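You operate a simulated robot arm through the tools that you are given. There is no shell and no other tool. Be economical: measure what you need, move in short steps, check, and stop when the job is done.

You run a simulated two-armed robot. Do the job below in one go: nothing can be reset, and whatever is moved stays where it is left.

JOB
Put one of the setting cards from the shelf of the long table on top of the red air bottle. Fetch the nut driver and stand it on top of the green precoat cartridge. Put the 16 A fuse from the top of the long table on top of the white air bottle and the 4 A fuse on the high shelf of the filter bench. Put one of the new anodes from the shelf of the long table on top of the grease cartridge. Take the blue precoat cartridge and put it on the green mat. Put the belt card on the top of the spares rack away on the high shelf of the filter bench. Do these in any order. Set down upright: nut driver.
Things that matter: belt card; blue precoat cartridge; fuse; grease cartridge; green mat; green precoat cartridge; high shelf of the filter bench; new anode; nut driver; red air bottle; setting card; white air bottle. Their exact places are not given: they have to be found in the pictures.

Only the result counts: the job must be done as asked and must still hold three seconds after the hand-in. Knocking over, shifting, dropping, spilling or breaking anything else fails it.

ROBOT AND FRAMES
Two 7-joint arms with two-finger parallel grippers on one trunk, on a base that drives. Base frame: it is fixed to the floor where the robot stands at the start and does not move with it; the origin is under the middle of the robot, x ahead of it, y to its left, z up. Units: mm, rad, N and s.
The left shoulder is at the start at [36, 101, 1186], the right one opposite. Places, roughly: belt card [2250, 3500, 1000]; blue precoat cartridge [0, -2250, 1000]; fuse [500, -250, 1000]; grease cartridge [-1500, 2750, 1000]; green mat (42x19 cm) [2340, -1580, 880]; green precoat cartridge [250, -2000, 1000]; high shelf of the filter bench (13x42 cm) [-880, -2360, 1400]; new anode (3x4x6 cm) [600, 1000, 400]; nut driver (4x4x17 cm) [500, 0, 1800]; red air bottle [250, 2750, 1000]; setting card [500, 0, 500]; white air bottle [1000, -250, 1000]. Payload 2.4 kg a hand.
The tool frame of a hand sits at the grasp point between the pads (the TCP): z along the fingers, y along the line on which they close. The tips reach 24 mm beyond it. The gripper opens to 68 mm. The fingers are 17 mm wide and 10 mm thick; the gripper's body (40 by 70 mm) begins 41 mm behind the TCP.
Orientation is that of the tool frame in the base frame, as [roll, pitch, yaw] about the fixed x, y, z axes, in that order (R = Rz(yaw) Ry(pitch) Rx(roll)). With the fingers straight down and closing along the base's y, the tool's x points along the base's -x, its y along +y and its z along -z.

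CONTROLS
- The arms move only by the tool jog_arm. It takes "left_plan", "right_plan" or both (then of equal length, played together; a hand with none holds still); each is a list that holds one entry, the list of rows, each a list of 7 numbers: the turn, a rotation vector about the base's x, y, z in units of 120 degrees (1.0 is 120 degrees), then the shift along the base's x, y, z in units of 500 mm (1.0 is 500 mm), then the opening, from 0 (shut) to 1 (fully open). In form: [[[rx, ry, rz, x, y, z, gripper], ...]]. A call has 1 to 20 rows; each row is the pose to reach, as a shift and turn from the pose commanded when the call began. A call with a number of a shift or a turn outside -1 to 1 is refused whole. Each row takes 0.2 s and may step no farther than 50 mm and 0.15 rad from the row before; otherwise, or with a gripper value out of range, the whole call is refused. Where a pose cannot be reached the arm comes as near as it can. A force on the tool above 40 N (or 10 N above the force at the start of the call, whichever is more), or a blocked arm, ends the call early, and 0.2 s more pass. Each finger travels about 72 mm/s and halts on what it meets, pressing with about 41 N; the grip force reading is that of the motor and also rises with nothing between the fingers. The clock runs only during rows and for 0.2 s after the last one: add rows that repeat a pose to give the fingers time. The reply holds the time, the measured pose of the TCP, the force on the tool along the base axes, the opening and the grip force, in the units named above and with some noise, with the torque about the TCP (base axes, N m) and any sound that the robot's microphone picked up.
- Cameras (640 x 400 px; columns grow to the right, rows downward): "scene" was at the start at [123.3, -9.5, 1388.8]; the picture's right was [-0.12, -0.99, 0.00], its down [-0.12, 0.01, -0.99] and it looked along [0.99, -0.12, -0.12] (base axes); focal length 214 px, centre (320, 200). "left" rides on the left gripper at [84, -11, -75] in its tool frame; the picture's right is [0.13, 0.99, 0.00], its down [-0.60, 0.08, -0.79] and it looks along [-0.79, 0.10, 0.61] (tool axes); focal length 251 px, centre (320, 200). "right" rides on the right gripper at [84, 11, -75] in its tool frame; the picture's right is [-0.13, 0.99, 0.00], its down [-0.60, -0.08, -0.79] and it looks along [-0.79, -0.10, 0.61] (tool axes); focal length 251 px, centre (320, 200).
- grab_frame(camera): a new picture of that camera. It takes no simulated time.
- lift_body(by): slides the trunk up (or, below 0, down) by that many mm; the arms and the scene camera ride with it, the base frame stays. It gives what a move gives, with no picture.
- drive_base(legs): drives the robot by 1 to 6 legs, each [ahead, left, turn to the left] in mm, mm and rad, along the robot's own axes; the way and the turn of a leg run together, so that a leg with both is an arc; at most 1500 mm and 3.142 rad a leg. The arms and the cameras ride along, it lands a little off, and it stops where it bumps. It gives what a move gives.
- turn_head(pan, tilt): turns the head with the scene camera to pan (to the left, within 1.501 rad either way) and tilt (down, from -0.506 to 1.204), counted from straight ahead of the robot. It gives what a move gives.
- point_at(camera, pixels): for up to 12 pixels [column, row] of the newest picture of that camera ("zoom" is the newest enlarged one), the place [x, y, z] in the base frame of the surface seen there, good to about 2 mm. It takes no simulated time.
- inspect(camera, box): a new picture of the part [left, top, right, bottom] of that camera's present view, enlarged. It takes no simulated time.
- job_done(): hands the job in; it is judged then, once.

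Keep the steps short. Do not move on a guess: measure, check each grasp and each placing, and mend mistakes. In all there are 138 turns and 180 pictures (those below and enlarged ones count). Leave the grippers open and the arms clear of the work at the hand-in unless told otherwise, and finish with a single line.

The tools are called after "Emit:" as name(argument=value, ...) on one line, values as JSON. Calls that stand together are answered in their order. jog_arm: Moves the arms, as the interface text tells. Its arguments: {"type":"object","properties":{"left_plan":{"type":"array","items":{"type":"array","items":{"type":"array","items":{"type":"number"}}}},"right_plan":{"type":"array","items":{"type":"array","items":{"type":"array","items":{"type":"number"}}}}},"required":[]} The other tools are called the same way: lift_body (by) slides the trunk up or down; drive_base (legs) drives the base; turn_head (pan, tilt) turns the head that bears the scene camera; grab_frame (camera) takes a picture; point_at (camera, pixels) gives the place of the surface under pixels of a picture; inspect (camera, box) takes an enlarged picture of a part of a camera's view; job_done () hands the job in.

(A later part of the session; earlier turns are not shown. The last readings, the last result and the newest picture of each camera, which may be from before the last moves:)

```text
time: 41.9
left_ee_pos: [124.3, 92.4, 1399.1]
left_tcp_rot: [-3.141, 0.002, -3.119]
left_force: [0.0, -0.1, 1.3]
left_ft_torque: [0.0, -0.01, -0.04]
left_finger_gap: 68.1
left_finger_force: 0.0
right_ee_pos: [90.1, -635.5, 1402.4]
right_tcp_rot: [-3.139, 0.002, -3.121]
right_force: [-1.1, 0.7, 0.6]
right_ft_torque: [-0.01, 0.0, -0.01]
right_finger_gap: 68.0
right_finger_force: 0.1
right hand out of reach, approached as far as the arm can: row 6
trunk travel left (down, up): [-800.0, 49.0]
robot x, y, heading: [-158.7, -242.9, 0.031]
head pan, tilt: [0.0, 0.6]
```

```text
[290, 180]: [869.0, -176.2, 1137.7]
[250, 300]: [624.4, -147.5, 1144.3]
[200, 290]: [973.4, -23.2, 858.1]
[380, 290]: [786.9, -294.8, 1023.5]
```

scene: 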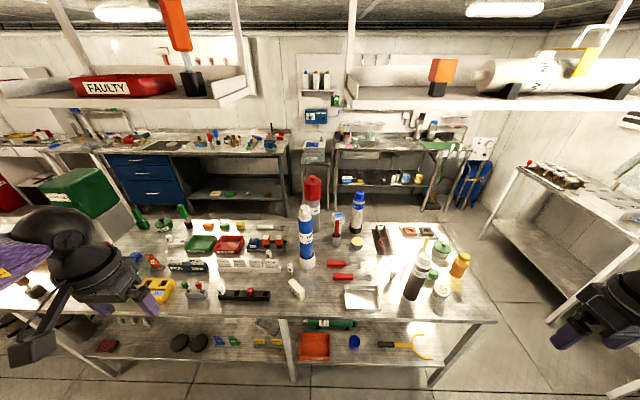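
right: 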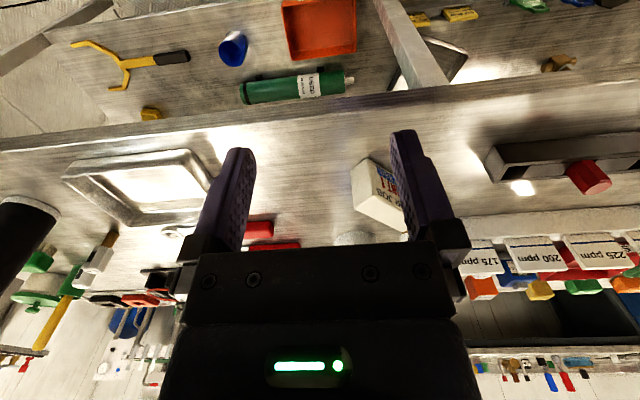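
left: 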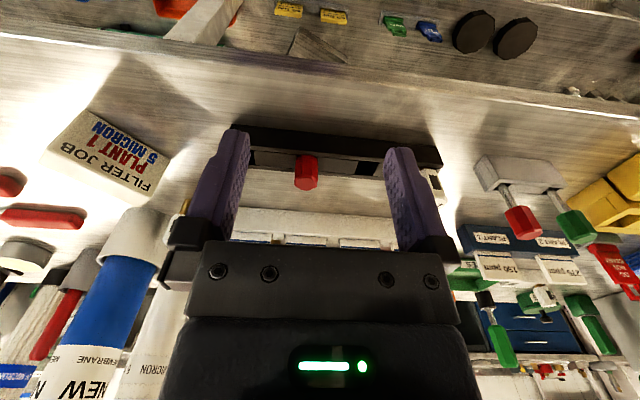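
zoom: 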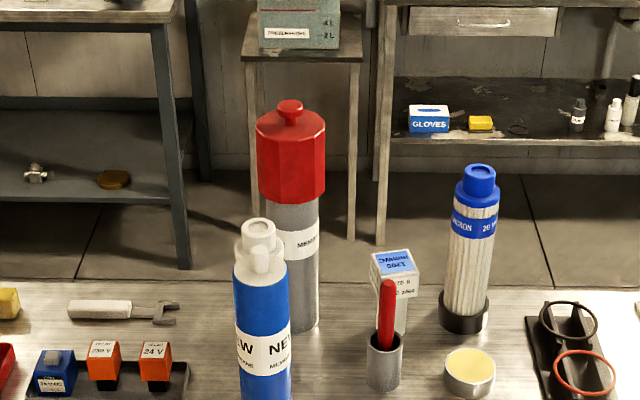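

The box-like white thing at (888,-333) fits the rough place. I now drive left to find the red air bottle and compare.

Emit:
drive_base(legs=[[-200, 0, 0], [0, 1400, 0]])

Emit:
turn_head(pan=1.0, tilt=0.4)

Emit:
grab_frame(camera="scene")

Emit:
turn_head(pan=1.5, tilt=0.4)

Emit:
grab_frame(camera="scene")

```text
time: 50.1
left_ee_pos: [-138.8, 1509.9, 1398.7]
left_tcp_rot: [3.142, -0.001, -3.088]
left_force: [-0.2, -0.2, 0.2]
left_ft_torque: [-0.02, 0.0, -0.04]
left_finger_gap: 68.0
left_finger_force: 0.1
right_ee_pos: [-150.8, 784.2, 1401.7]
right_tcp_rot: [-3.14, -0.001, -3.094]
right_force: [0.2, -0.2, -1.1]
right_ft_torque: [0.01, -0.02, 0.01]
right_finger_gap: 68.1
right_finger_force: 0.0
trunk travel left (down, up): [-800.0, 49.0]
robot x, y, heading: [-416.6, 1170.0, 0.049]
head pan, tilt: [0.0, 0.6]
```

```text
time: 51.4
left_ee_pos: [-137.8, 1511.3, 1398.3]
left_tcp_rot: [3.142, 0.001, -3.087]
left_force: [0.1, -0.4, 1.2]
left_ft_torque: [-0.01, 0.01, 0.02]
left_finger_gap: 68.1
left_finger_force: 0.0
right_ee_pos: [-151.5, 784.2, 1400.8]
right_tcp_rot: [-3.139, -0.001, -3.093]
right_force: [0.0, 0.4, 0.1]
right_ft_torque: [-0.03, -0.03, 0.0]
right_finger_gap: 68.1
right_finger_force: 0.1
trunk travel left (down, up): [-800.0, 49.0]
robot x, y, heading: [-414.3, 1171.3, 0.049]
head pan, tilt: [1.0, 0.4]
```

```text
139 pictures are left
```

scene: 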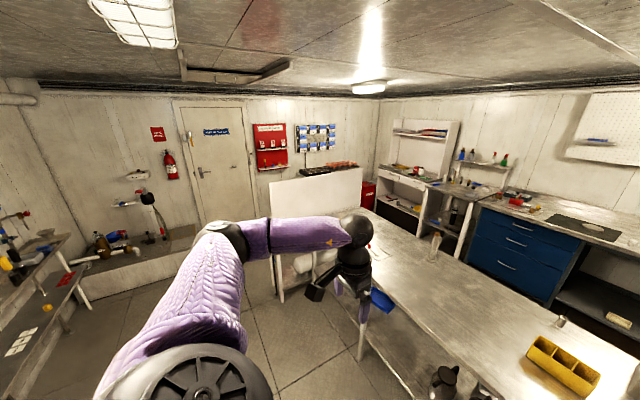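

```text
time: 52.3
left_ee_pos: [-136.6, 1509.6, 1398.2]
left_tcp_rot: [-3.141, 0.001, -3.091]
left_force: [-0.6, 0.5, -1.0]
left_ft_torque: [-0.01, 0.0, 0.03]
left_finger_gap: 67.8
left_finger_force: 0.1
right_ee_pos: [-151.2, 783.7, 1401.1]
right_tcp_rot: [-3.139, 0.001, -3.093]
right_force: [0.4, 0.0, -0.8]
right_ft_torque: [-0.01, 0.02, 0.0]
right_finger_gap: 67.9
right_finger_force: 0.1
trunk travel left (down, up): [-800.0, 49.0]
robot x, y, heading: [-415.2, 1169.8, 0.054]
head pan, tilt: [1.499, 0.4]
```

```text
138 pictures are left
```

scene: 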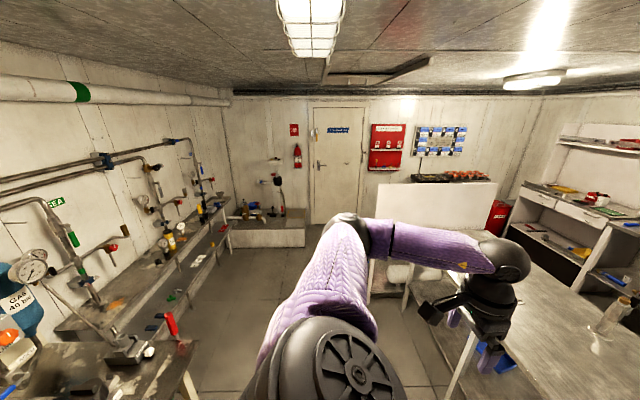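

Emit:
drive_base(legs=[[0, 750, 0]])

Emit:
turn_head(pan=0.5, tilt=0.5)

Emit:
grab_frame(camera="scene")

Emit:
turn_head(pan=1.5, tilt=0.5)

Emit:
grab_frame(camera="scene")

Emit:
grab_frame(camera="left")

```text
time: 56.4
left_ee_pos: [-176.4, 2264.5, 1399.4]
left_tcp_rot: [-3.141, 0.001, -3.089]
left_force: [-0.3, -0.8, 0.5]
left_ft_torque: [-0.05, -0.01, -0.01]
left_finger_gap: 67.9
left_finger_force: 0.0
right_ee_pos: [-189.4, 1538.5, 1400.3]
right_tcp_rot: [-3.14, 0.0, -3.094]
right_force: [-0.7, 0.7, -0.4]
right_ft_torque: [0.02, 0.01, -0.03]
right_finger_gap: 67.9
right_finger_force: 0.1
trunk travel left (down, up): [-800.0, 49.0]
robot x, y, heading: [-452.2, 1925.1, 0.052]
head pan, tilt: [1.499, 0.4]
```

```text
time: 57.7
left_ee_pos: [-175.9, 2264.2, 1399.2]
left_tcp_rot: [3.14, 0.0, -3.089]
left_force: [0.1, -0.5, 0.2]
left_ft_torque: [-0.01, 0.0, -0.03]
left_finger_gap: 68.2
left_finger_force: 0.0
right_ee_pos: [-189.7, 1538.0, 1400.8]
right_tcp_rot: [-3.14, 0.0, -3.094]
right_force: [0.7, -0.4, 0.1]
right_ft_torque: [-0.03, 0.0, 0.0]
right_finger_gap: 68.0
right_finger_force: 0.1
trunk travel left (down, up): [-800.0, 49.0]
robot x, y, heading: [-455.6, 1925.8, 0.051]
head pan, tilt: [0.499, 0.499]
```

```text
137 pictures are left
```

scene: 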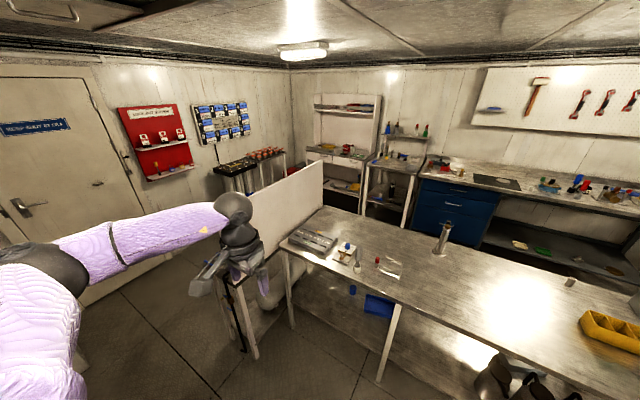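

```text
time: 59.0
left_ee_pos: [-174.8, 2264.3, 1398.2]
left_tcp_rot: [3.14, -0.001, -3.089]
left_force: [-0.1, 0.3, 0.1]
left_ft_torque: [0.02, 0.01, -0.05]
left_finger_gap: 67.7
left_finger_force: 0.0
right_ee_pos: [-189.6, 1537.7, 1401.3]
right_tcp_rot: [-3.139, 0.001, -3.095]
right_force: [0.1, 0.1, 0.1]
right_ft_torque: [-0.01, -0.01, -0.01]
right_finger_gap: 68.3
right_finger_force: 0.1
trunk travel left (down, up): [-800.0, 49.0]
robot x, y, heading: [-453.3, 1927.8, 0.052]
head pan, tilt: [1.499, 0.499]
```

```text
136 pictures are left
```

scene: 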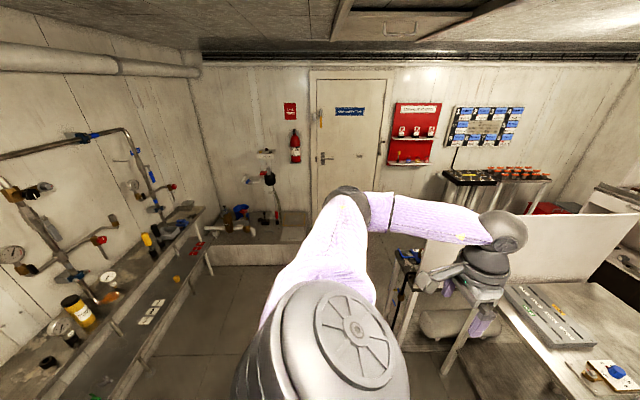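

```text
135 pictures are left
```

left: 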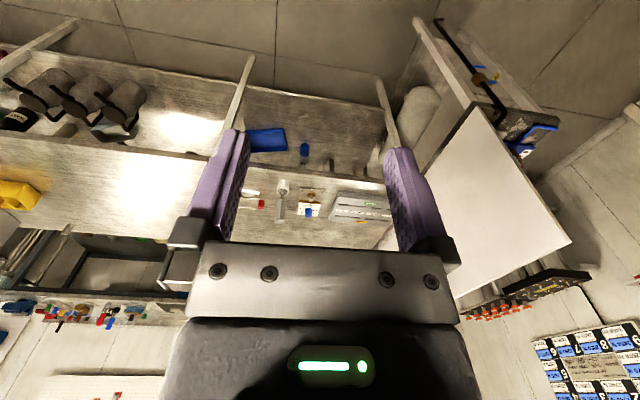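

Something (blue/yellow/black) stands on a small bench behind the screen at (405,262). I drive further left to look behind it.

Emit:
drive_base(legs=[[-150, 0, 0], [0, 1000, 0]])

Emit:
turn_head(pan=0, tilt=0.5)

Emit:
grab_frame(camera="scene")

Emit:
inspect(camera="scene", box=[220, 110, 440, 248])

```text
time: 65.1
left_ee_pos: [-367.3, 3257.2, 1398.6]
left_tcp_rot: [3.141, 0.001, -3.102]
left_force: [0.0, 0.9, 0.5]
left_ft_torque: [-0.01, 0.02, 0.0]
left_finger_gap: 68.0
left_finger_force: 0.1
right_ee_pos: [-389.5, 2531.5, 1400.8]
right_tcp_rot: [-3.141, 0.0, -3.105]
right_force: [0.8, -0.2, -0.4]
right_ft_torque: [0.0, 0.0, 0.01]
right_finger_gap: 68.1
right_finger_force: 0.2
trunk travel left (down, up): [-800.0, 49.0]
robot x, y, heading: [-651.0, 2924.5, 0.038]
head pan, tilt: [1.499, 0.499]
```

```text
time: 66.7
left_ee_pos: [-366.6, 3256.0, 1399.2]
left_tcp_rot: [3.141, 0.002, -3.101]
left_force: [0.0, 0.4, -0.6]
left_ft_torque: [-0.01, -0.02, 0.02]
left_finger_gap: 68.0
left_finger_force: 0.0
right_ee_pos: [-389.2, 2530.4, 1401.6]
right_tcp_rot: [-3.14, 0.0, -3.105]
right_force: [-0.1, -0.7, -0.5]
right_ft_torque: [0.0, 0.0, -0.01]
right_finger_gap: 67.8
right_finger_force: 0.0
trunk travel left (down, up): [-800.0, 49.0]
robot x, y, heading: [-650.0, 2921.0, 0.035]
head pan, tilt: [0.0, 0.499]
```

```text
134 pictures are left
```

scene: 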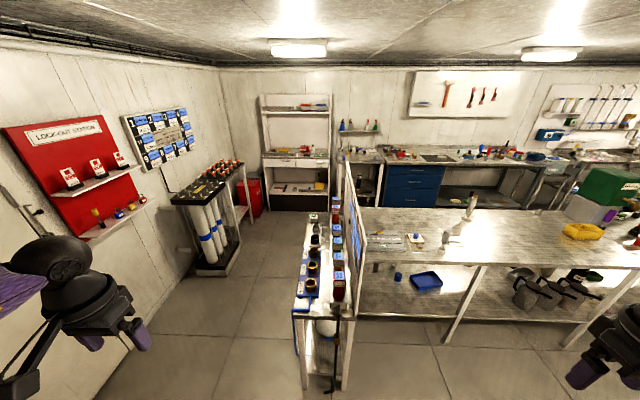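

```text
2.90 times, centred on (330, 179) of scene
```

zoom: 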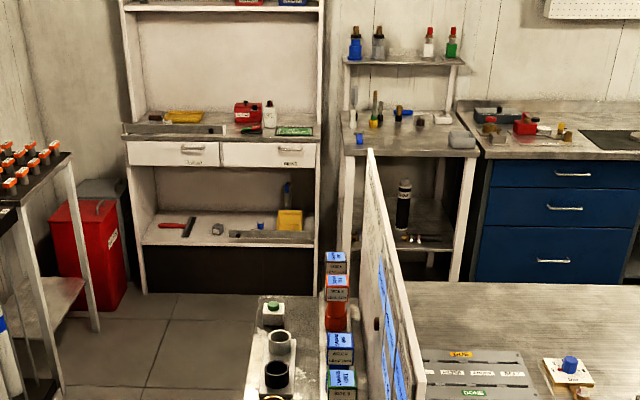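

Behind the screen stand box-topped posts of the same kind as the white one: the "air bottles". I zoom in there.

Emit:
inspect(camera="scene", box=[280, 190, 400, 320])

Emit:
point_at(camera="scene", pixels=[[336, 202], [337, 213], [336, 225], [338, 244], [339, 262], [338, 290], [310, 268], [308, 285], [328, 310], [314, 218]])

Emit:
turn_head(pan=-0.1, tilt=0.1)

Emit:
inspect(camera="scene", box=[220, 130, 340, 230])

Emit:
turn_head(pan=1.3, tilt=0.5)

Emit:
grab_frame(camera="scene")

```text
3.08 times, centred on (340, 255) of scene
```

zoom: 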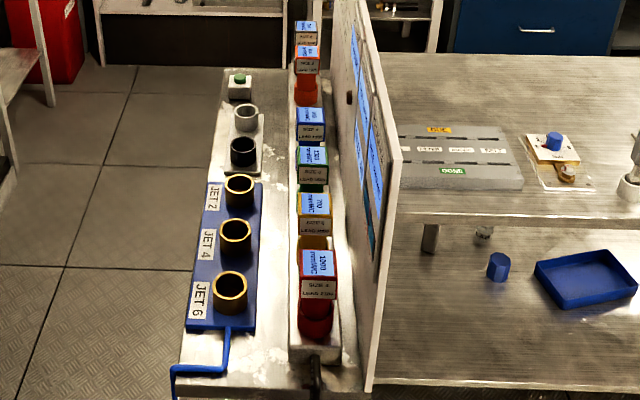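

```text
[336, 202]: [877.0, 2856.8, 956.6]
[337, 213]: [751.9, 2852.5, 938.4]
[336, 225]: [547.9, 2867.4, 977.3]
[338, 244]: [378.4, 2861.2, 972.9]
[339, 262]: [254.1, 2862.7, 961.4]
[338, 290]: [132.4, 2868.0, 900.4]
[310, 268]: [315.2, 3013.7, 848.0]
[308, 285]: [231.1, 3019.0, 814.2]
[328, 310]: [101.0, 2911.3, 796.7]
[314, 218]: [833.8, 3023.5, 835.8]
```

```text
time: 67.6
left_ee_pos: [-367.1, 3257.6, 1399.0]
left_tcp_rot: [-3.14, 0.0, -3.103]
left_force: [0.1, 0.1, -0.2]
left_ft_torque: [-0.04, 0.01, 0.02]
left_finger_gap: 68.0
left_finger_force: 0.1
right_ee_pos: [-387.4, 2530.5, 1401.0]
right_tcp_rot: [-3.139, -0.001, -3.106]
right_force: [0.7, 1.1, 0.5]
right_ft_torque: [-0.01, -0.03, 0.0]
right_finger_gap: 68.0
right_finger_force: 0.0
trunk travel left (down, up): [-800.0, 49.0]
robot x, y, heading: [-647.2, 2923.0, 0.041]
head pan, tilt: [-0.099, 0.099]
```

```text
4.00 times, centred on (280, 180) of scene
```

zoom: 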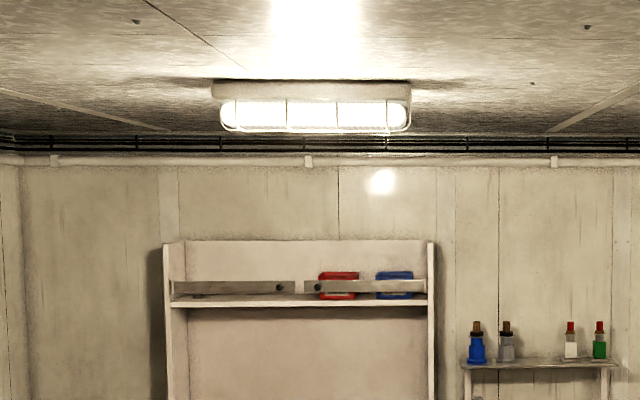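

```text
time: 69.1
left_ee_pos: [-367.4, 3256.0, 1399.6]
left_tcp_rot: [-3.141, -0.001, -3.103]
left_force: [-0.5, 0.0, 0.6]
left_ft_torque: [0.05, 0.0, -0.01]
left_finger_gap: 68.3
left_finger_force: 0.1
right_ee_pos: [-388.1, 2529.9, 1400.8]
right_tcp_rot: [-3.14, 0.001, -3.106]
right_force: [-0.4, -0.4, 0.5]
right_ft_torque: [0.01, -0.01, -0.01]
right_finger_gap: 68.1
right_finger_force: 0.0
trunk travel left (down, up): [-800.0, 49.0]
robot x, y, heading: [-649.2, 2920.1, 0.036]
head pan, tilt: [1.3, 0.499]
```

```text
130 pictures are left
```

scene: 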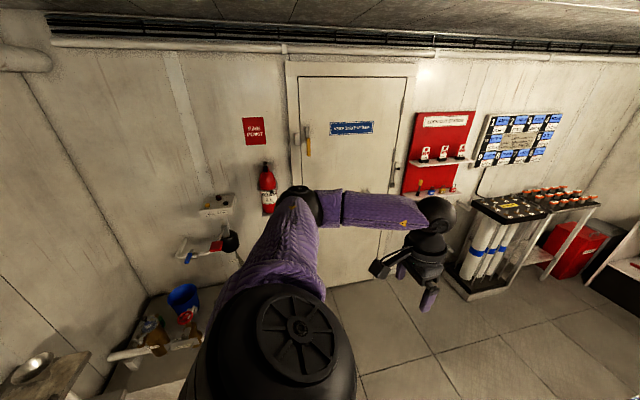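

Red air bottle: nearest in the row, near [150, 2868]. Now I turn left to look for the grease cartridge on the wall bench behind.

Emit:
drive_base(legs=[[0, 0, 2.2]])

Emit:
turn_head(pan=0.7, tilt=0.6)

Emit:
grab_frame(camera="scene")

Emit:
turn_head(pan=1.4, tilt=0.6)

Emit:
grab_frame(camera="scene")

```text
time: 74.7
left_ee_pos: [-1085.9, 2960.3, 1398.8]
left_tcp_rot: [3.141, -0.001, -0.915]
left_force: [0.0, 1.2, 0.1]
left_ft_torque: [-0.01, 0.01, 0.0]
left_finger_gap: 68.1
left_finger_force: 0.0
right_ee_pos: [-478.6, 3359.3, 1400.9]
right_tcp_rot: [-3.139, 0.0, -0.921]
right_force: [-0.5, -0.2, 0.7]
right_ft_torque: [0.0, 0.02, -0.04]
right_finger_gap: 68.0
right_finger_force: 0.1
trunk travel left (down, up): [-800.0, 49.0]
robot x, y, heading: [-650.0, 2920.6, 2.226]
head pan, tilt: [1.3, 0.499]
```

```text
time: 75.7
left_ee_pos: [-1085.0, 2958.7, 1398.6]
left_tcp_rot: [3.141, 0.0, -0.917]
left_force: [-0.3, 0.3, 0.1]
left_ft_torque: [0.04, 0.0, 0.02]
left_finger_gap: 68.0
left_finger_force: 0.0
right_ee_pos: [-479.8, 3359.0, 1402.3]
right_tcp_rot: [-3.139, -0.002, -0.922]
right_force: [0.1, -0.7, -0.1]
right_ft_torque: [-0.01, 0.0, -0.03]
right_finger_gap: 68.2
right_finger_force: 0.0
trunk travel left (down, up): [-800.0, 49.0]
robot x, y, heading: [-650.4, 2922.1, 2.219]
head pan, tilt: [0.7, 0.6]
```

```text
129 pictures are left
```

scene: 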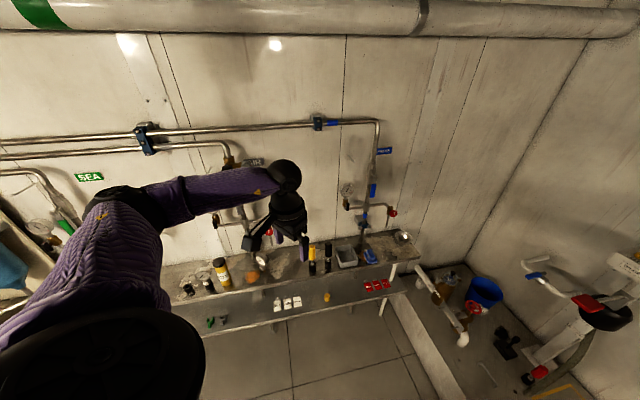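

```text
time: 76.8
left_ee_pos: [-1086.0, 2959.6, 1397.9]
left_tcp_rot: [-3.141, -0.001, -0.918]
left_force: [0.7, 0.1, 0.4]
left_ft_torque: [0.01, -0.03, -0.03]
left_finger_gap: 67.9
left_finger_force: 0.2
right_ee_pos: [-477.2, 3361.4, 1401.7]
right_tcp_rot: [-3.14, -0.001, -0.92]
right_force: [-0.7, 0.3, -0.3]
right_ft_torque: [-0.02, 0.0, -0.03]
right_finger_gap: 67.8
right_finger_force: 0.0
trunk travel left (down, up): [-800.0, 49.0]
robot x, y, heading: [-648.4, 2921.8, 2.224]
head pan, tilt: [1.4, 0.6]
```

```text
128 pictures are left
```

scene: 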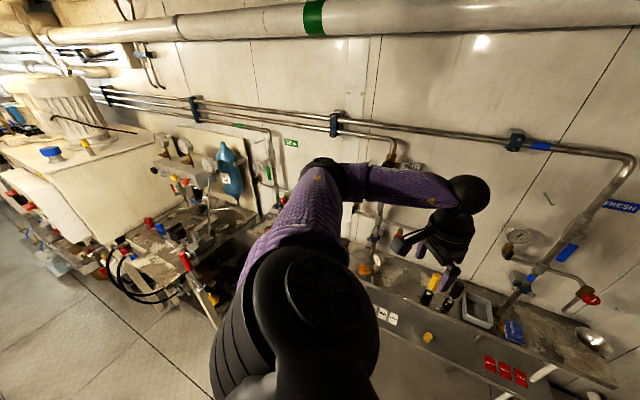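

Emit:
turn_head(pan=0.6, tilt=0.6)

Emit:
inspect(camera="scene", box=[140, 225, 340, 350])

Emit:
point_at(camera="zoom", pixels=[[175, 120], [320, 110], [440, 110], [480, 110], [540, 120], [300, 230]])

```text
time: 77.9
left_ee_pos: [-1085.7, 2959.4, 1397.9]
left_tcp_rot: [-3.141, 0.001, -0.918]
left_force: [0.2, -0.2, 1.2]
left_ft_torque: [-0.01, 0.0, 0.0]
left_finger_gap: 68.0
left_finger_force: 0.0
right_ee_pos: [-479.3, 3359.4, 1400.3]
right_tcp_rot: [-3.138, -0.001, -0.922]
right_force: [-0.2, -0.5, 0.5]
right_ft_torque: [0.02, 0.02, 0.0]
right_finger_gap: 67.7
right_finger_force: 0.1
trunk travel left (down, up): [-800.0, 49.0]
robot x, y, heading: [-649.0, 2918.6, 2.224]
head pan, tilt: [0.6, 0.6]
```

```text
3.20 times, centred on (240, 288) of scene
```

zoom: 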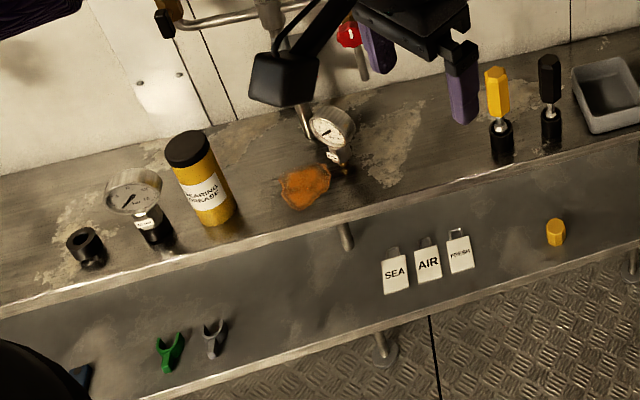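

```text
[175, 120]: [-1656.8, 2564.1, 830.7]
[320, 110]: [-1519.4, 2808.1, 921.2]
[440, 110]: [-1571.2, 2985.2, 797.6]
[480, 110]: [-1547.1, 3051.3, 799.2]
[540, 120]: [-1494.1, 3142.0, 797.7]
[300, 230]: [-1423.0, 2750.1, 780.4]
```

The bearing-grease cartridge (yellow with black cap) stands near [-1600, 2650]. I now drive back to the long table to fetch a setting card from the shelf.

Emit:
drive_base(legs=[[0, 0, -2.22], [250, 0, 0], [0, -1350, 0], [0, -1400, 0]])

Emit:
lift_body(by=-400)

Emit:
turn_head(pan=0, tilt=0.7)

Emit:
grab_frame(camera="scene")

```text
time: 98.0
left_ee_pos: [79.9, 503.4, 1398.6]
left_tcp_rot: [-3.14, -0.001, -3.057]
left_force: [-0.5, 0.6, 0.3]
left_ft_torque: [0.0, 0.0, -0.02]
left_finger_gap: 68.1
left_finger_force: 0.1
right_ee_pos: [90.1, -223.6, 1401.0]
right_tcp_rot: [-3.14, 0.0, -3.062]
right_force: [0.3, 0.5, 0.2]
right_ft_torque: [0.0, -0.02, 0.01]
right_finger_gap: 67.7
right_finger_force: 0.0
trunk travel left (down, up): [-800.0, 49.0]
robot x, y, heading: [-188.8, 153.2, 0.081]
head pan, tilt: [0.6, 0.6]
```

```text
time: 101.8
left_ee_pos: [80.1, 503.7, 999.2]
left_tcp_rot: [3.141, 0.0, -3.059]
left_force: [0.4, -0.6, 0.0]
left_ft_torque: [0.02, -0.01, 0.01]
left_finger_gap: 67.9
left_finger_force: 0.0
right_ee_pos: [89.6, -222.7, 1001.5]
right_tcp_rot: [-3.138, 0.001, -3.064]
right_force: [-0.3, -0.3, 0.1]
right_ft_torque: [-0.01, 0.02, 0.0]
right_finger_gap: 68.1
right_finger_force: 0.1
trunk travel left (down, up): [-400.0, 450.0]
robot x, y, heading: [-187.7, 153.2, 0.081]
head pan, tilt: [0.6, 0.6]
```

```text
time: 102.8
left_ee_pos: [80.9, 503.3, 997.5]
left_tcp_rot: [-3.141, 0.0, -3.059]
left_force: [-0.4, 0.4, -0.1]
left_ft_torque: [-0.03, -0.01, 0.02]
left_finger_gap: 68.0
left_finger_force: 0.1
right_ee_pos: [89.0, -223.2, 1001.7]
right_tcp_rot: [-3.141, -0.001, -3.063]
right_force: [0.2, -0.2, 1.2]
right_ft_torque: [0.02, 0.01, -0.01]
right_finger_gap: 67.9
right_finger_force: 0.0
trunk travel left (down, up): [-400.0, 450.0]
robot x, y, heading: [-188.1, 151.0, 0.078]
head pan, tilt: [0.0, 0.7]
```

```text
126 pictures are left
```

scene: 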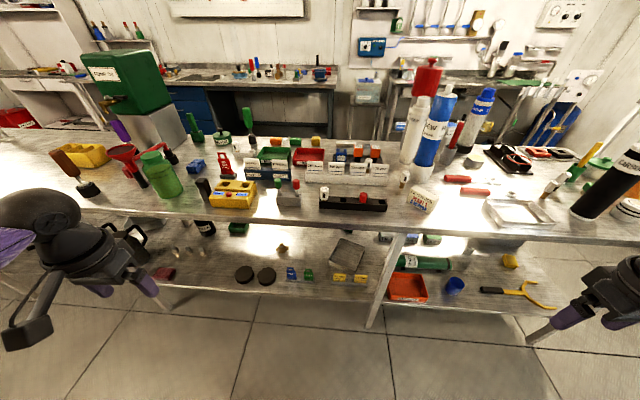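

I lower the trunk to look into the shelf.

Emit:
lift_body(by=-350)

Emit:
grab_frame(camera="scene")

Emit:
inspect(camera="scene", box=[240, 180, 400, 280])

Emit:
inspect(camera="scene", box=[60, 150, 260, 275])

```text
time: 106.2
left_ee_pos: [80.2, 502.7, 649.2]
left_tcp_rot: [3.141, 0.0, -3.058]
left_force: [-0.2, -0.1, 0.3]
left_ft_torque: [0.05, 0.01, 0.01]
left_finger_gap: 68.2
left_finger_force: 0.0
right_ee_pos: [96.0, -220.8, 618.7]
right_tcp_rot: [-3.136, -0.167, -3.064]
right_force: [0.3, 0.2, 0.4]
right_ft_torque: [0.01, 0.0, 0.03]
right_finger_gap: 68.1
right_finger_force: 0.0
trunk travel left (down, up): [-50.0, 800.0]
robot x, y, heading: [-188.8, 153.6, 0.081]
head pan, tilt: [0.0, 0.7]
```

```text
125 pictures are left
```

scene: 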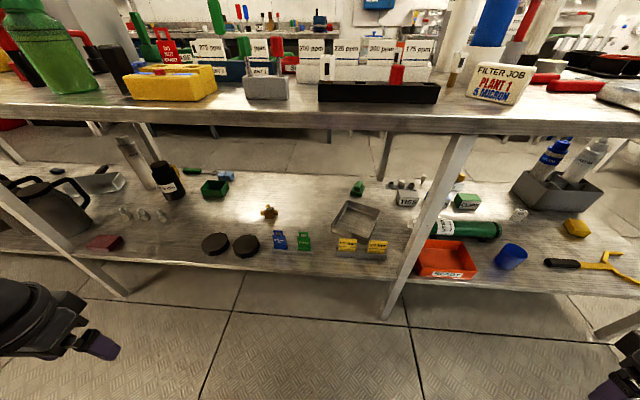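

```text
4.00 times, centred on (320, 230) of scene
```

zoom: 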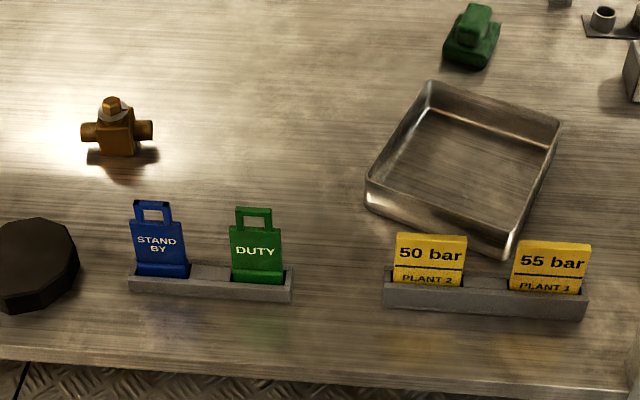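

```text
3.20 times, centred on (160, 212) of scene
```

zoom: 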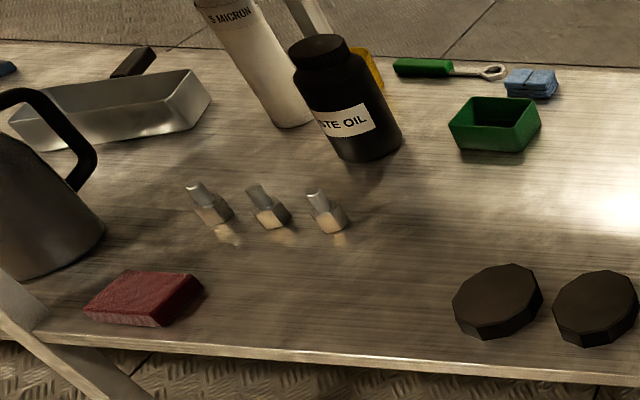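

I measure the card, rack, anodes, and the table/shelf edges.

Emit:
point_at(camera="scene", pixels=[[338, 240], [353, 241], [346, 239], [346, 244], [341, 254], [380, 255], [378, 242], [345, 262], [300, 264], [380, 103], [380, 108], [345, 222]])

Emit:
point_at(camera="zoom", pixels=[[195, 190], [212, 210], [258, 195], [272, 215], [315, 197], [331, 217], [150, 300], [270, 205], [350, 365]])

```text
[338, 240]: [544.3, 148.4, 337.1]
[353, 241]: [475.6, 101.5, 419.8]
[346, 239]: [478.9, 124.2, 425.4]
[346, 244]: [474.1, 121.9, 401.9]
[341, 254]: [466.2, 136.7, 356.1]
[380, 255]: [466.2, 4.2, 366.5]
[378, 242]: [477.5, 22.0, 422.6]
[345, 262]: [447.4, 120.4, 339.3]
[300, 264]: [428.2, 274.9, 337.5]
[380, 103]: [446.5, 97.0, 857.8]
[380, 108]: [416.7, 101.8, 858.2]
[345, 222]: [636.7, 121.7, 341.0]
```

```text
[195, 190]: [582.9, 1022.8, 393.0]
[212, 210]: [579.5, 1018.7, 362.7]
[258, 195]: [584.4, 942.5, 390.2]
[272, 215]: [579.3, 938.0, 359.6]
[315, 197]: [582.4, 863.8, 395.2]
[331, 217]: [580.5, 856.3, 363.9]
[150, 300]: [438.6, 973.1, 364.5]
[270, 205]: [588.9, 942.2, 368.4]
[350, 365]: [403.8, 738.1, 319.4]
```

The yellow "50 bar" card stands at about [477, 124, z up to 425]; I align the base for the right arm to reach it.

Emit:
drive_base(legs=[[0, 0, -0.08], [110, 110, 0]])

Emit:
jog_arm(right_plan=[[[0, 0, 0, 0.05, 0.06, 0, 1], [0, 0, 0, 0.08, 0.14, 0.04, 1], [0, -0.06, 0, 0.08, 0.22, 0.05, 1], [0, -0.12, 0, 0.08, 0.3, 0.05, 1], [0, -0.18, 0, 0.08, 0.38, 0.05, 1], [0, -0.24, 0, 0.08, 0.46, 0.05, 1], [0, -0.3, 0, 0.08, 0.46, 0.02, 1], [0, -0.36, 0, 0.08, 0.46, -0.02, 1], [0, -0.42, 0, 0.08, 0.46, -0.06, 1]]])

```text
time: 108.1
left_ee_pos: [215.8, 591.7, 648.4]
left_tcp_rot: [3.141, 0.001, -3.137]
left_force: [-0.1, 1.1, -0.9]
left_ft_torque: [-0.01, 0.0, -0.03]
left_finger_gap: 68.0
left_finger_force: 0.1
right_ee_pos: [172.1, -133.1, 619.9]
right_tcp_rot: [-3.137, -0.168, 3.137]
right_force: [0.0, -1.1, 0.1]
right_ft_torque: [-0.01, -0.04, 0.0]
right_finger_gap: 67.9
right_finger_force: 0.1
trunk travel left (down, up): [-50.0, 800.0]
robot x, y, heading: [-74.6, 267.2, -0.001]
head pan, tilt: [0.0, 0.7]
```

```text
time: 110.1
left_ee_pos: [215.8, 592.3, 647.6]
left_tcp_rot: [-3.141, 0.0, -3.137]
left_force: [-1.3, 1.0, -0.1]
left_ft_torque: [0.02, 0.01, -0.03]
left_finger_gap: 67.8
left_finger_force: 0.2
right_ee_pos: [268.4, 91.6, 575.6]
right_tcp_rot: [3.138, 0.628, 3.134]
right_force: [-0.3, -1.2, -0.5]
right_ft_torque: [-0.02, -0.01, 0.02]
right_finger_gap: 68.0
right_finger_force: 0.1
right hand out of reach, approached as far as the arm can: row 5, 6, 7, 8, 9
trunk travel left (down, up): [-50.0, 800.0]
robot x, y, heading: [-80.8, 270.1, 0.002]
head pan, tilt: [0.0, 0.7]
```

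Emit:
jog_arm(right_plan=[[[0, 0, 0, 0.02, 0.02, -0.05, 1], [0, -0.05, 0, 0.04, 0.04, -0.11, 1], [0, -0.1, 0, 0.06, 0.06, -0.17, 1], [0, -0.15, 0, 0.09, 0.065, -0.23, 1], [0, -0.2, 0, 0.12, 0.065, -0.28, 1], [0, -0.25, 0, 0.16, 0.065, -0.3, 1], [0, -0.28, 0, 0.2, 0.065, -0.3, 1]]])

Emit:
grab_frame(camera="right")

Emit:
grab_frame(camera="scene")

```text
time: 111.7
left_ee_pos: [215.2, 591.2, 648.2]
left_tcp_rot: [3.141, 0.001, -3.141]
left_force: [-0.6, 0.5, 0.0]
left_ft_torque: [0.01, -0.01, 0.0]
left_finger_gap: 68.1
left_finger_force: 0.0
right_ee_pos: [393.1, 40.6, 400.7]
right_tcp_rot: [3.027, 1.213, 3.061]
right_force: [-0.1, -0.3, -0.5]
right_ft_torque: [0.02, 0.01, -0.01]
right_finger_gap: 68.1
right_finger_force: 0.2
right hand out of reach, approached as far as the arm can: row 1, 2, 3, 4, 5, 6, 7
trunk travel left (down, up): [-50.0, 800.0]
robot x, y, heading: [-80.2, 263.9, -0.0]
head pan, tilt: [0.0, 0.7]
```

```text
122 pictures are left
```

right: 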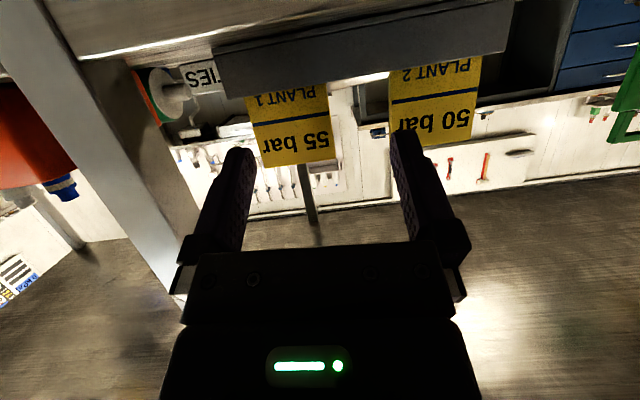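

```text
121 pictures are left
```

scene: 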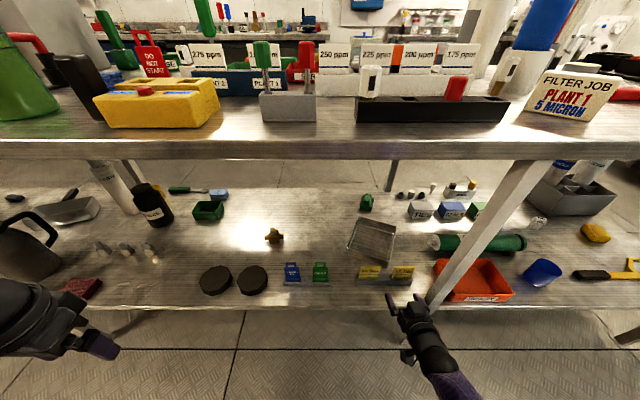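

The hand lies at y≈41; the arm prefers its own side, so I strafe the base 85 mm left.

Emit:
drive_base(legs=[[-20, 85, 0]])

Emit:
jog_arm(right_plan=[[[0, 0, 0, 0, 0, 0, 1]]])

Emit:
grab_frame(camera="right")

Emit:
point_at(camera="right", pixels=[[250, 130], [300, 130], [340, 130], [390, 80], [440, 80]])

```text
time: 112.8
left_ee_pos: [195.2, 673.6, 648.8]
left_tcp_rot: [3.141, 0.001, -3.138]
left_force: [-1.0, 0.2, 0.0]
left_ft_torque: [-0.02, 0.01, 0.01]
left_finger_gap: 67.9
left_finger_force: 0.2
right_ee_pos: [372.0, 124.3, 402.3]
right_tcp_rot: [3.028, 1.21, 3.062]
right_force: [0.3, 0.2, -0.1]
right_ft_torque: [0.02, 0.03, -0.03]
right_finger_gap: 67.8
right_finger_force: 0.1
trunk travel left (down, up): [-50.0, 800.0]
robot x, y, heading: [-98.1, 352.4, 0.001]
head pan, tilt: [0.0, 0.7]
```

```text
time: 113.2
left_ee_pos: [195.7, 674.2, 649.1]
left_tcp_rot: [-3.141, 0.001, -3.138]
left_force: [-0.3, 0.1, 0.0]
left_ft_torque: [-0.03, 0.0, -0.01]
left_finger_gap: 67.9
left_finger_force: 0.0
right_ee_pos: [372.2, 124.3, 402.4]
right_tcp_rot: [3.029, 1.211, 3.062]
right_force: [-0.4, 0.3, 0.9]
right_ft_torque: [0.02, 0.01, -0.03]
right_finger_gap: 68.2
right_finger_force: 0.2
trunk travel left (down, up): [-50.0, 800.0]
robot x, y, heading: [-102.4, 349.7, 0.004]
head pan, tilt: [0.0, 0.7]
```

```text
120 pictures are left
```

right: 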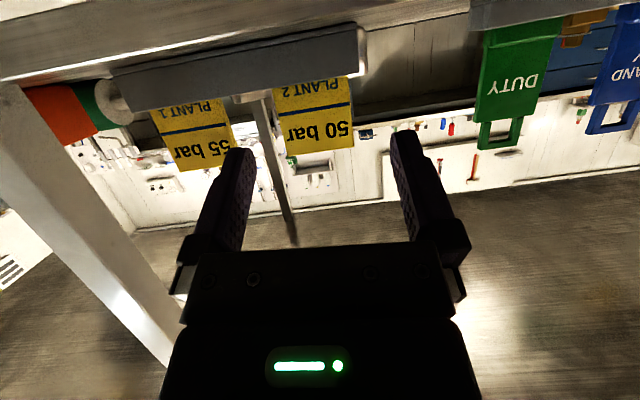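

```text
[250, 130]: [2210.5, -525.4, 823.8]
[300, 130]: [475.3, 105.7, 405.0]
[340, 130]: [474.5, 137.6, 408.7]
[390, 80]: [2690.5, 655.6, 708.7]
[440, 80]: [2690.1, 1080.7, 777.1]
```

The card spans y≈92–148. The fingers point nearly along +x; I move forward 90 mm to straddle the card, then close.

Emit:
jog_arm(right_plan=[[[0, 0, 0, 0.03, -0.009, 0.022, 1], [0, 0, 0, 0.09, -0.009, 0.022, 1], [0, 0, 0, 0.14, -0.009, 0.022, 1], [0, 0, 0, 0.18, -0.009, 0.022, 1]]])

Emit:
grab_frame(camera="right")

```text
time: 114.2
left_ee_pos: [195.6, 673.6, 648.6]
left_tcp_rot: [-3.141, -0.001, -3.138]
left_force: [0.1, 0.3, 0.1]
left_ft_torque: [-0.02, -0.04, -0.02]
left_finger_gap: 68.0
left_finger_force: 0.1
right_ee_pos: [440.9, 118.3, 418.9]
right_tcp_rot: [3.028, 1.212, 3.064]
right_force: [0.3, -0.6, -0.1]
right_ft_torque: [0.0, 0.0, -0.01]
right_finger_gap: 68.1
right_finger_force: 0.0
right hand out of reach, approached as far as the arm can: row 3, 4
trunk travel left (down, up): [-50.0, 800.0]
robot x, y, heading: [-98.5, 348.3, 0.001]
head pan, tilt: [0.0, 0.7]
```

```text
119 pictures are left
```

right: 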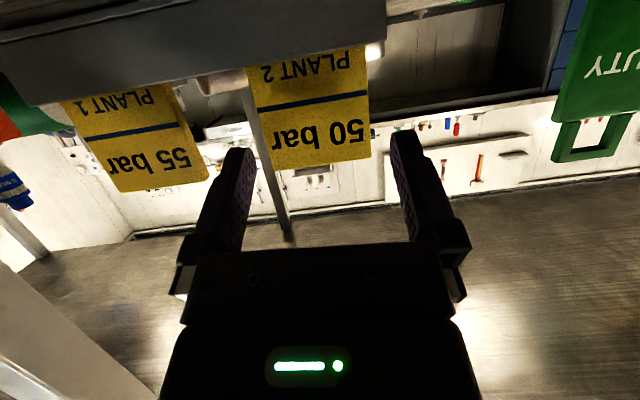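

Reach limit; I creep the base forward 21 mm.

Emit:
drive_base(legs=[[21, 0, 0]])

Emit:
grab_frame(camera="right")

```text
time: 115.0
left_ee_pos: [216.4, 674.0, 647.5]
left_tcp_rot: [3.141, 0.001, -3.138]
left_force: [0.3, -0.2, 0.5]
left_ft_torque: [-0.01, 0.0, 0.0]
left_finger_gap: 68.2
left_finger_force: 0.0
right_ee_pos: [462.9, 119.9, 417.7]
right_tcp_rot: [3.029, 1.211, 3.064]
right_force: [-0.3, 0.7, 0.1]
right_ft_torque: [0.01, 0.0, -0.02]
right_finger_gap: 67.9
right_finger_force: 0.1
trunk travel left (down, up): [-50.0, 800.0]
robot x, y, heading: [-72.0, 350.0, -0.001]
head pan, tilt: [0.0, 0.7]
```

```text
118 pictures are left
```

right: 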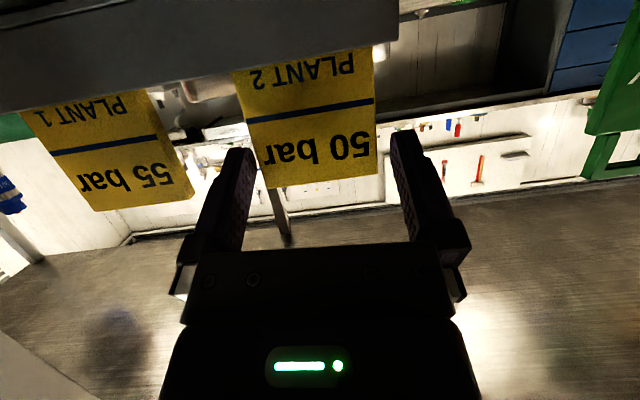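

Fingers straddle the card; I close.

Emit:
jog_arm(right_plan=[[[0, 0, 0, 0, 0, 0, 0.85], [0, 0, 0, 0, 0, 0, 0.75], [0, 0, 0, 0, 0, 0, 0.65], [0, 0, 0, 0, 0, 0, 0.6]]])

Emit:
grab_frame(camera="right")

```text
time: 116.0
left_ee_pos: [215.8, 674.9, 648.6]
left_tcp_rot: [3.141, 0.001, -3.139]
left_force: [-0.1, 0.6, 0.3]
left_ft_torque: [0.02, 0.05, 0.02]
left_finger_gap: 68.1
left_finger_force: 0.0
right_ee_pos: [462.7, 119.3, 420.0]
right_tcp_rot: [3.027, 1.211, 3.064]
right_force: [0.0, -1.1, 0.6]
right_ft_torque: [-0.1, -0.05, 0.01]
right_finger_gap: 57.0
right_finger_force: 40.9
trunk travel left (down, up): [-50.0, 800.0]
robot x, y, heading: [-79.5, 349.4, 0.003]
head pan, tilt: [0.0, 0.7]
```

```text
117 pictures are left
```

right: 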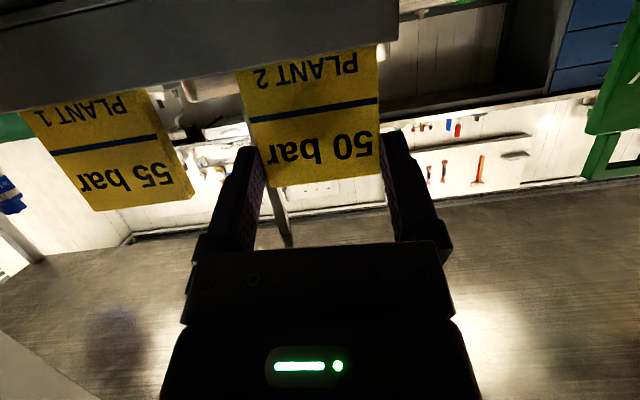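

Gap 57 mm with grip force: card held. I lift 15 mm to check.

Emit:
jog_arm(right_plan=[[[0, 0, 0, 0.002, 0, 0.012, 0.6], [0, 0, 0, 0.005, 0, 0.03, 0.6]]])

```text
time: 116.6
left_ee_pos: [216.0, 675.2, 648.8]
left_tcp_rot: [3.141, 0.0, -3.136]
left_force: [-0.5, 0.0, -0.2]
left_ft_torque: [0.0, -0.02, 0.0]
left_finger_gap: 67.9
left_finger_force: 0.0
right_ee_pos: [464.9, 119.3, 433.6]
right_tcp_rot: [3.028, 1.21, 3.063]
right_force: [-4.9, 0.3, -1.7]
right_ft_torque: [0.1, 0.39, -0.11]
right_finger_gap: 57.1
right_finger_force: 41.1
trunk travel left (down, up): [-50.0, 800.0]
robot x, y, heading: [-76.0, 349.4, 0.005]
head pan, tilt: [0.0, 0.7]
```

Emit:
jog_arm(right_plan=[[[0, 0, 0, 0.003, 0, 0.04, 0.6], [0, 0, 0, 0.008, 0, 0.08, 0.6], [0, 0, 0, 0.01, 0, 0.13, 0.6], [0, 0, 0, -0.03, 0, 0.16, 0.6]]])

Emit:
grab_frame(camera="scene")

```text
time: 117.6
left_ee_pos: [215.1, 674.7, 648.2]
left_tcp_rot: [3.141, 0.0, -3.139]
left_force: [-1.2, -0.4, 0.1]
left_ft_torque: [0.03, 0.0, 0.02]
left_finger_gap: 68.1
left_finger_force: 0.2
right_ee_pos: [449.6, 120.6, 517.9]
right_tcp_rot: [3.028, 1.212, 3.063]
right_force: [0.7, 0.4, 0.2]
right_ft_torque: [0.01, 0.0, 0.02]
right_finger_gap: 57.0
right_finger_force: 41.1
trunk travel left (down, up): [-50.0, 800.0]
robot x, y, heading: [-76.6, 350.4, 0.003]
head pan, tilt: [0.0, 0.7]
```

```text
116 pictures are left
```

scene: 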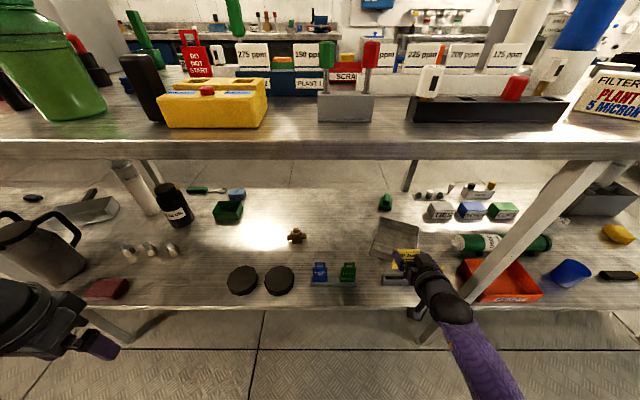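

The card is out. I retract the right hand, lower the trunk fully, move the base left for the anodes, and prepare the left hand.

Emit:
jog_arm(right_plan=[[[0, 0, 0, -0.06, 0, 0.03, 0.6], [0, 0, 0, -0.14, 0, 0.06, 0.6], [0, 0, 0, -0.22, 0, 0.08, 0.6], [0, 0, 0, -0.3, 0, 0.08, 0.6]]])

Emit:
drive_base(legs=[[0, 270, 0]])

Emit:
jog_arm(left_plan=[[[0, -0.06, 0, 0.04, -0.08, -0.02, 1], [0, -0.12, 0, 0.08, -0.16, -0.06, 1], [0, -0.18, 0, 0.12, -0.22, -0.12, 1], [0, -0.24, 0, 0.15, -0.22, -0.2, 1], [0, -0.3, 0, 0.17, -0.22, -0.28, 1], [0, -0.33, 0, 0.19, -0.22, -0.36, 1]]])

Emit:
grab_frame(camera="left")

Emit:
grab_frame(camera="scene")

```text
time: 118.6
left_ee_pos: [215.9, 675.1, 648.3]
left_tcp_rot: [-3.141, 0.0, -3.138]
left_force: [0.8, 0.2, 0.6]
left_ft_torque: [-0.02, 0.04, 0.0]
left_finger_gap: 68.2
left_finger_force: 0.2
right_ee_pos: [301.2, 116.8, 554.6]
right_tcp_rot: [3.03, 1.211, 3.064]
right_force: [0.4, 0.1, -0.3]
right_ft_torque: [0.04, -0.01, -0.02]
right_finger_gap: 56.7
right_finger_force: 41.1
trunk travel left (down, up): [-50.0, 800.0]
robot x, y, heading: [-78.6, 348.2, -0.002]
head pan, tilt: [0.0, 0.7]
```

```text
time: 120.5
left_ee_pos: [214.7, 945.5, 648.4]
left_tcp_rot: [3.142, -0.001, -3.136]
left_force: [0.1, 0.4, -0.4]
left_ft_torque: [0.0, 0.01, -0.01]
left_finger_gap: 68.2
left_finger_force: 0.1
right_ee_pos: [302.1, 386.9, 555.4]
right_tcp_rot: [3.028, 1.211, 3.067]
right_force: [-0.2, 0.1, 0.1]
right_ft_torque: [0.02, -0.02, -0.03]
right_finger_gap: 56.7
right_finger_force: 41.2
trunk travel left (down, up): [-50.0, 800.0]
robot x, y, heading: [-79.8, 620.5, 0.007]
head pan, tilt: [0.0, 0.7]
```

```text
time: 121.9
left_ee_pos: [298.0, 834.8, 515.1]
left_tcp_rot: [-3.137, 0.598, -3.134]
left_force: [-0.2, 0.1, -0.6]
left_ft_torque: [0.02, 0.02, -0.02]
left_finger_gap: 68.2
left_finger_force: 0.1
left hand out of reach, approached as far as the arm can: row 5, 6
right_ee_pos: [301.8, 386.5, 554.1]
right_tcp_rot: [3.028, 1.211, 3.067]
right_force: [0.4, 0.4, 0.1]
right_ft_torque: [0.01, -0.03, 0.02]
right_finger_gap: 56.9
right_finger_force: 41.3
trunk travel left (down, up): [-50.0, 800.0]
robot x, y, heading: [-76.1, 621.0, 0.003]
head pan, tilt: [0.0, 0.7]
```

```text
115 pictures are left
```

left: 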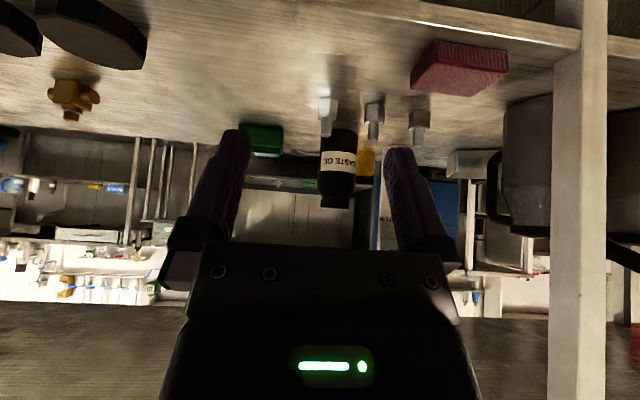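

```text
114 pictures are left
```

scene: 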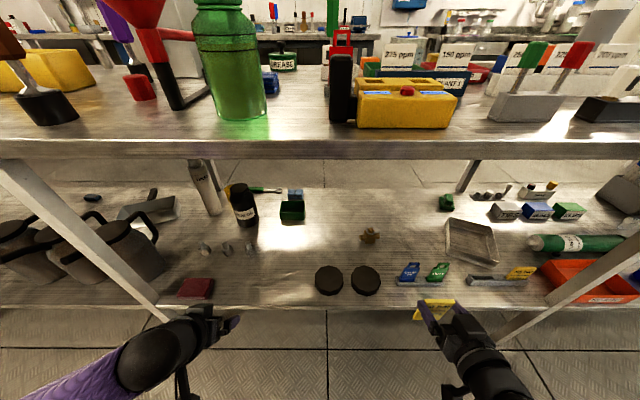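

I lower the trunk the last 48 mm, creep forward, and extend the left hand toward the anode at y≈862.

Emit:
lift_body(by=-48)

Emit:
drive_base(legs=[[100, 0, 0]])

Emit:
grab_frame(camera="left")

Emit:
inspect(camera="left", box=[270, 40, 470, 165])

```text
time: 122.8
left_ee_pos: [297.4, 835.1, 470.0]
left_tcp_rot: [-3.135, 0.599, -3.134]
left_force: [-0.5, 0.0, 0.3]
left_ft_torque: [0.01, -0.03, 0.03]
left_finger_gap: 67.7
left_finger_force: 0.0
right_ee_pos: [301.6, 388.0, 506.4]
right_tcp_rot: [3.028, 1.211, 3.067]
right_force: [0.8, -0.2, -0.1]
right_ft_torque: [-0.02, 0.01, -0.02]
right_finger_gap: 56.8
right_finger_force: 41.0
trunk travel left (down, up): [-2.0, 848.0]
robot x, y, heading: [-78.5, 617.0, 0.003]
head pan, tilt: [0.0, 0.7]
```

```text
time: 124.0
left_ee_pos: [398.0, 834.4, 470.5]
left_tcp_rot: [-3.138, 0.597, -3.135]
left_force: [-0.1, 0.9, -0.5]
left_ft_torque: [0.0, -0.03, 0.0]
left_finger_gap: 67.9
left_finger_force: 0.0
right_ee_pos: [402.5, 388.0, 506.6]
right_tcp_rot: [3.029, 1.212, 3.066]
right_force: [-0.3, -0.3, -0.5]
right_ft_torque: [-0.03, 0.02, -0.01]
right_finger_gap: 56.8
right_finger_force: 41.1
trunk travel left (down, up): [-2.0, 848.0]
robot x, y, heading: [22.7, 620.2, 0.003]
head pan, tilt: [0.0, 0.7]
```

```text
113 pictures are left
```

left: 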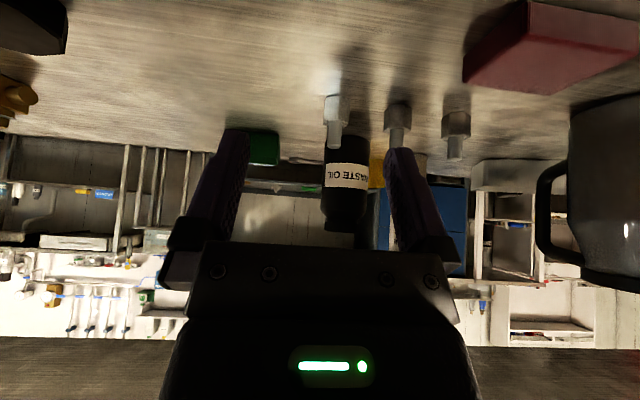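

```text
3.20 times, centred on (370, 102) of left
```

zoom: 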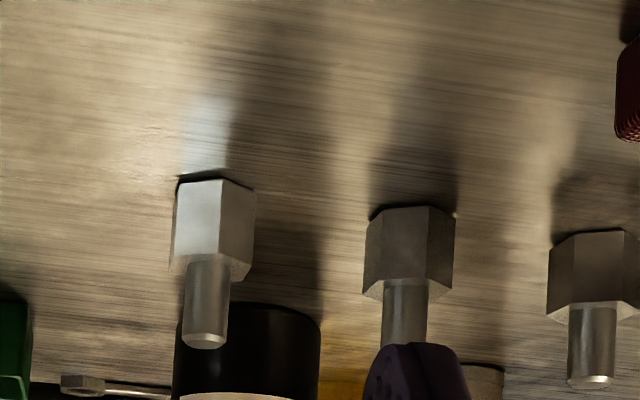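

Emit:
point_at(camera="zoom", pixels=[[178, 230], [216, 230], [250, 230], [205, 335], [200, 260], [200, 190]])

```text
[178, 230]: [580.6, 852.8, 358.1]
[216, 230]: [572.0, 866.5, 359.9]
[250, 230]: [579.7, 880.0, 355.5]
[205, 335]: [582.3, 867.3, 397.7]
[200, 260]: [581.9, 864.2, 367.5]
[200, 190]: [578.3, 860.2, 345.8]
```

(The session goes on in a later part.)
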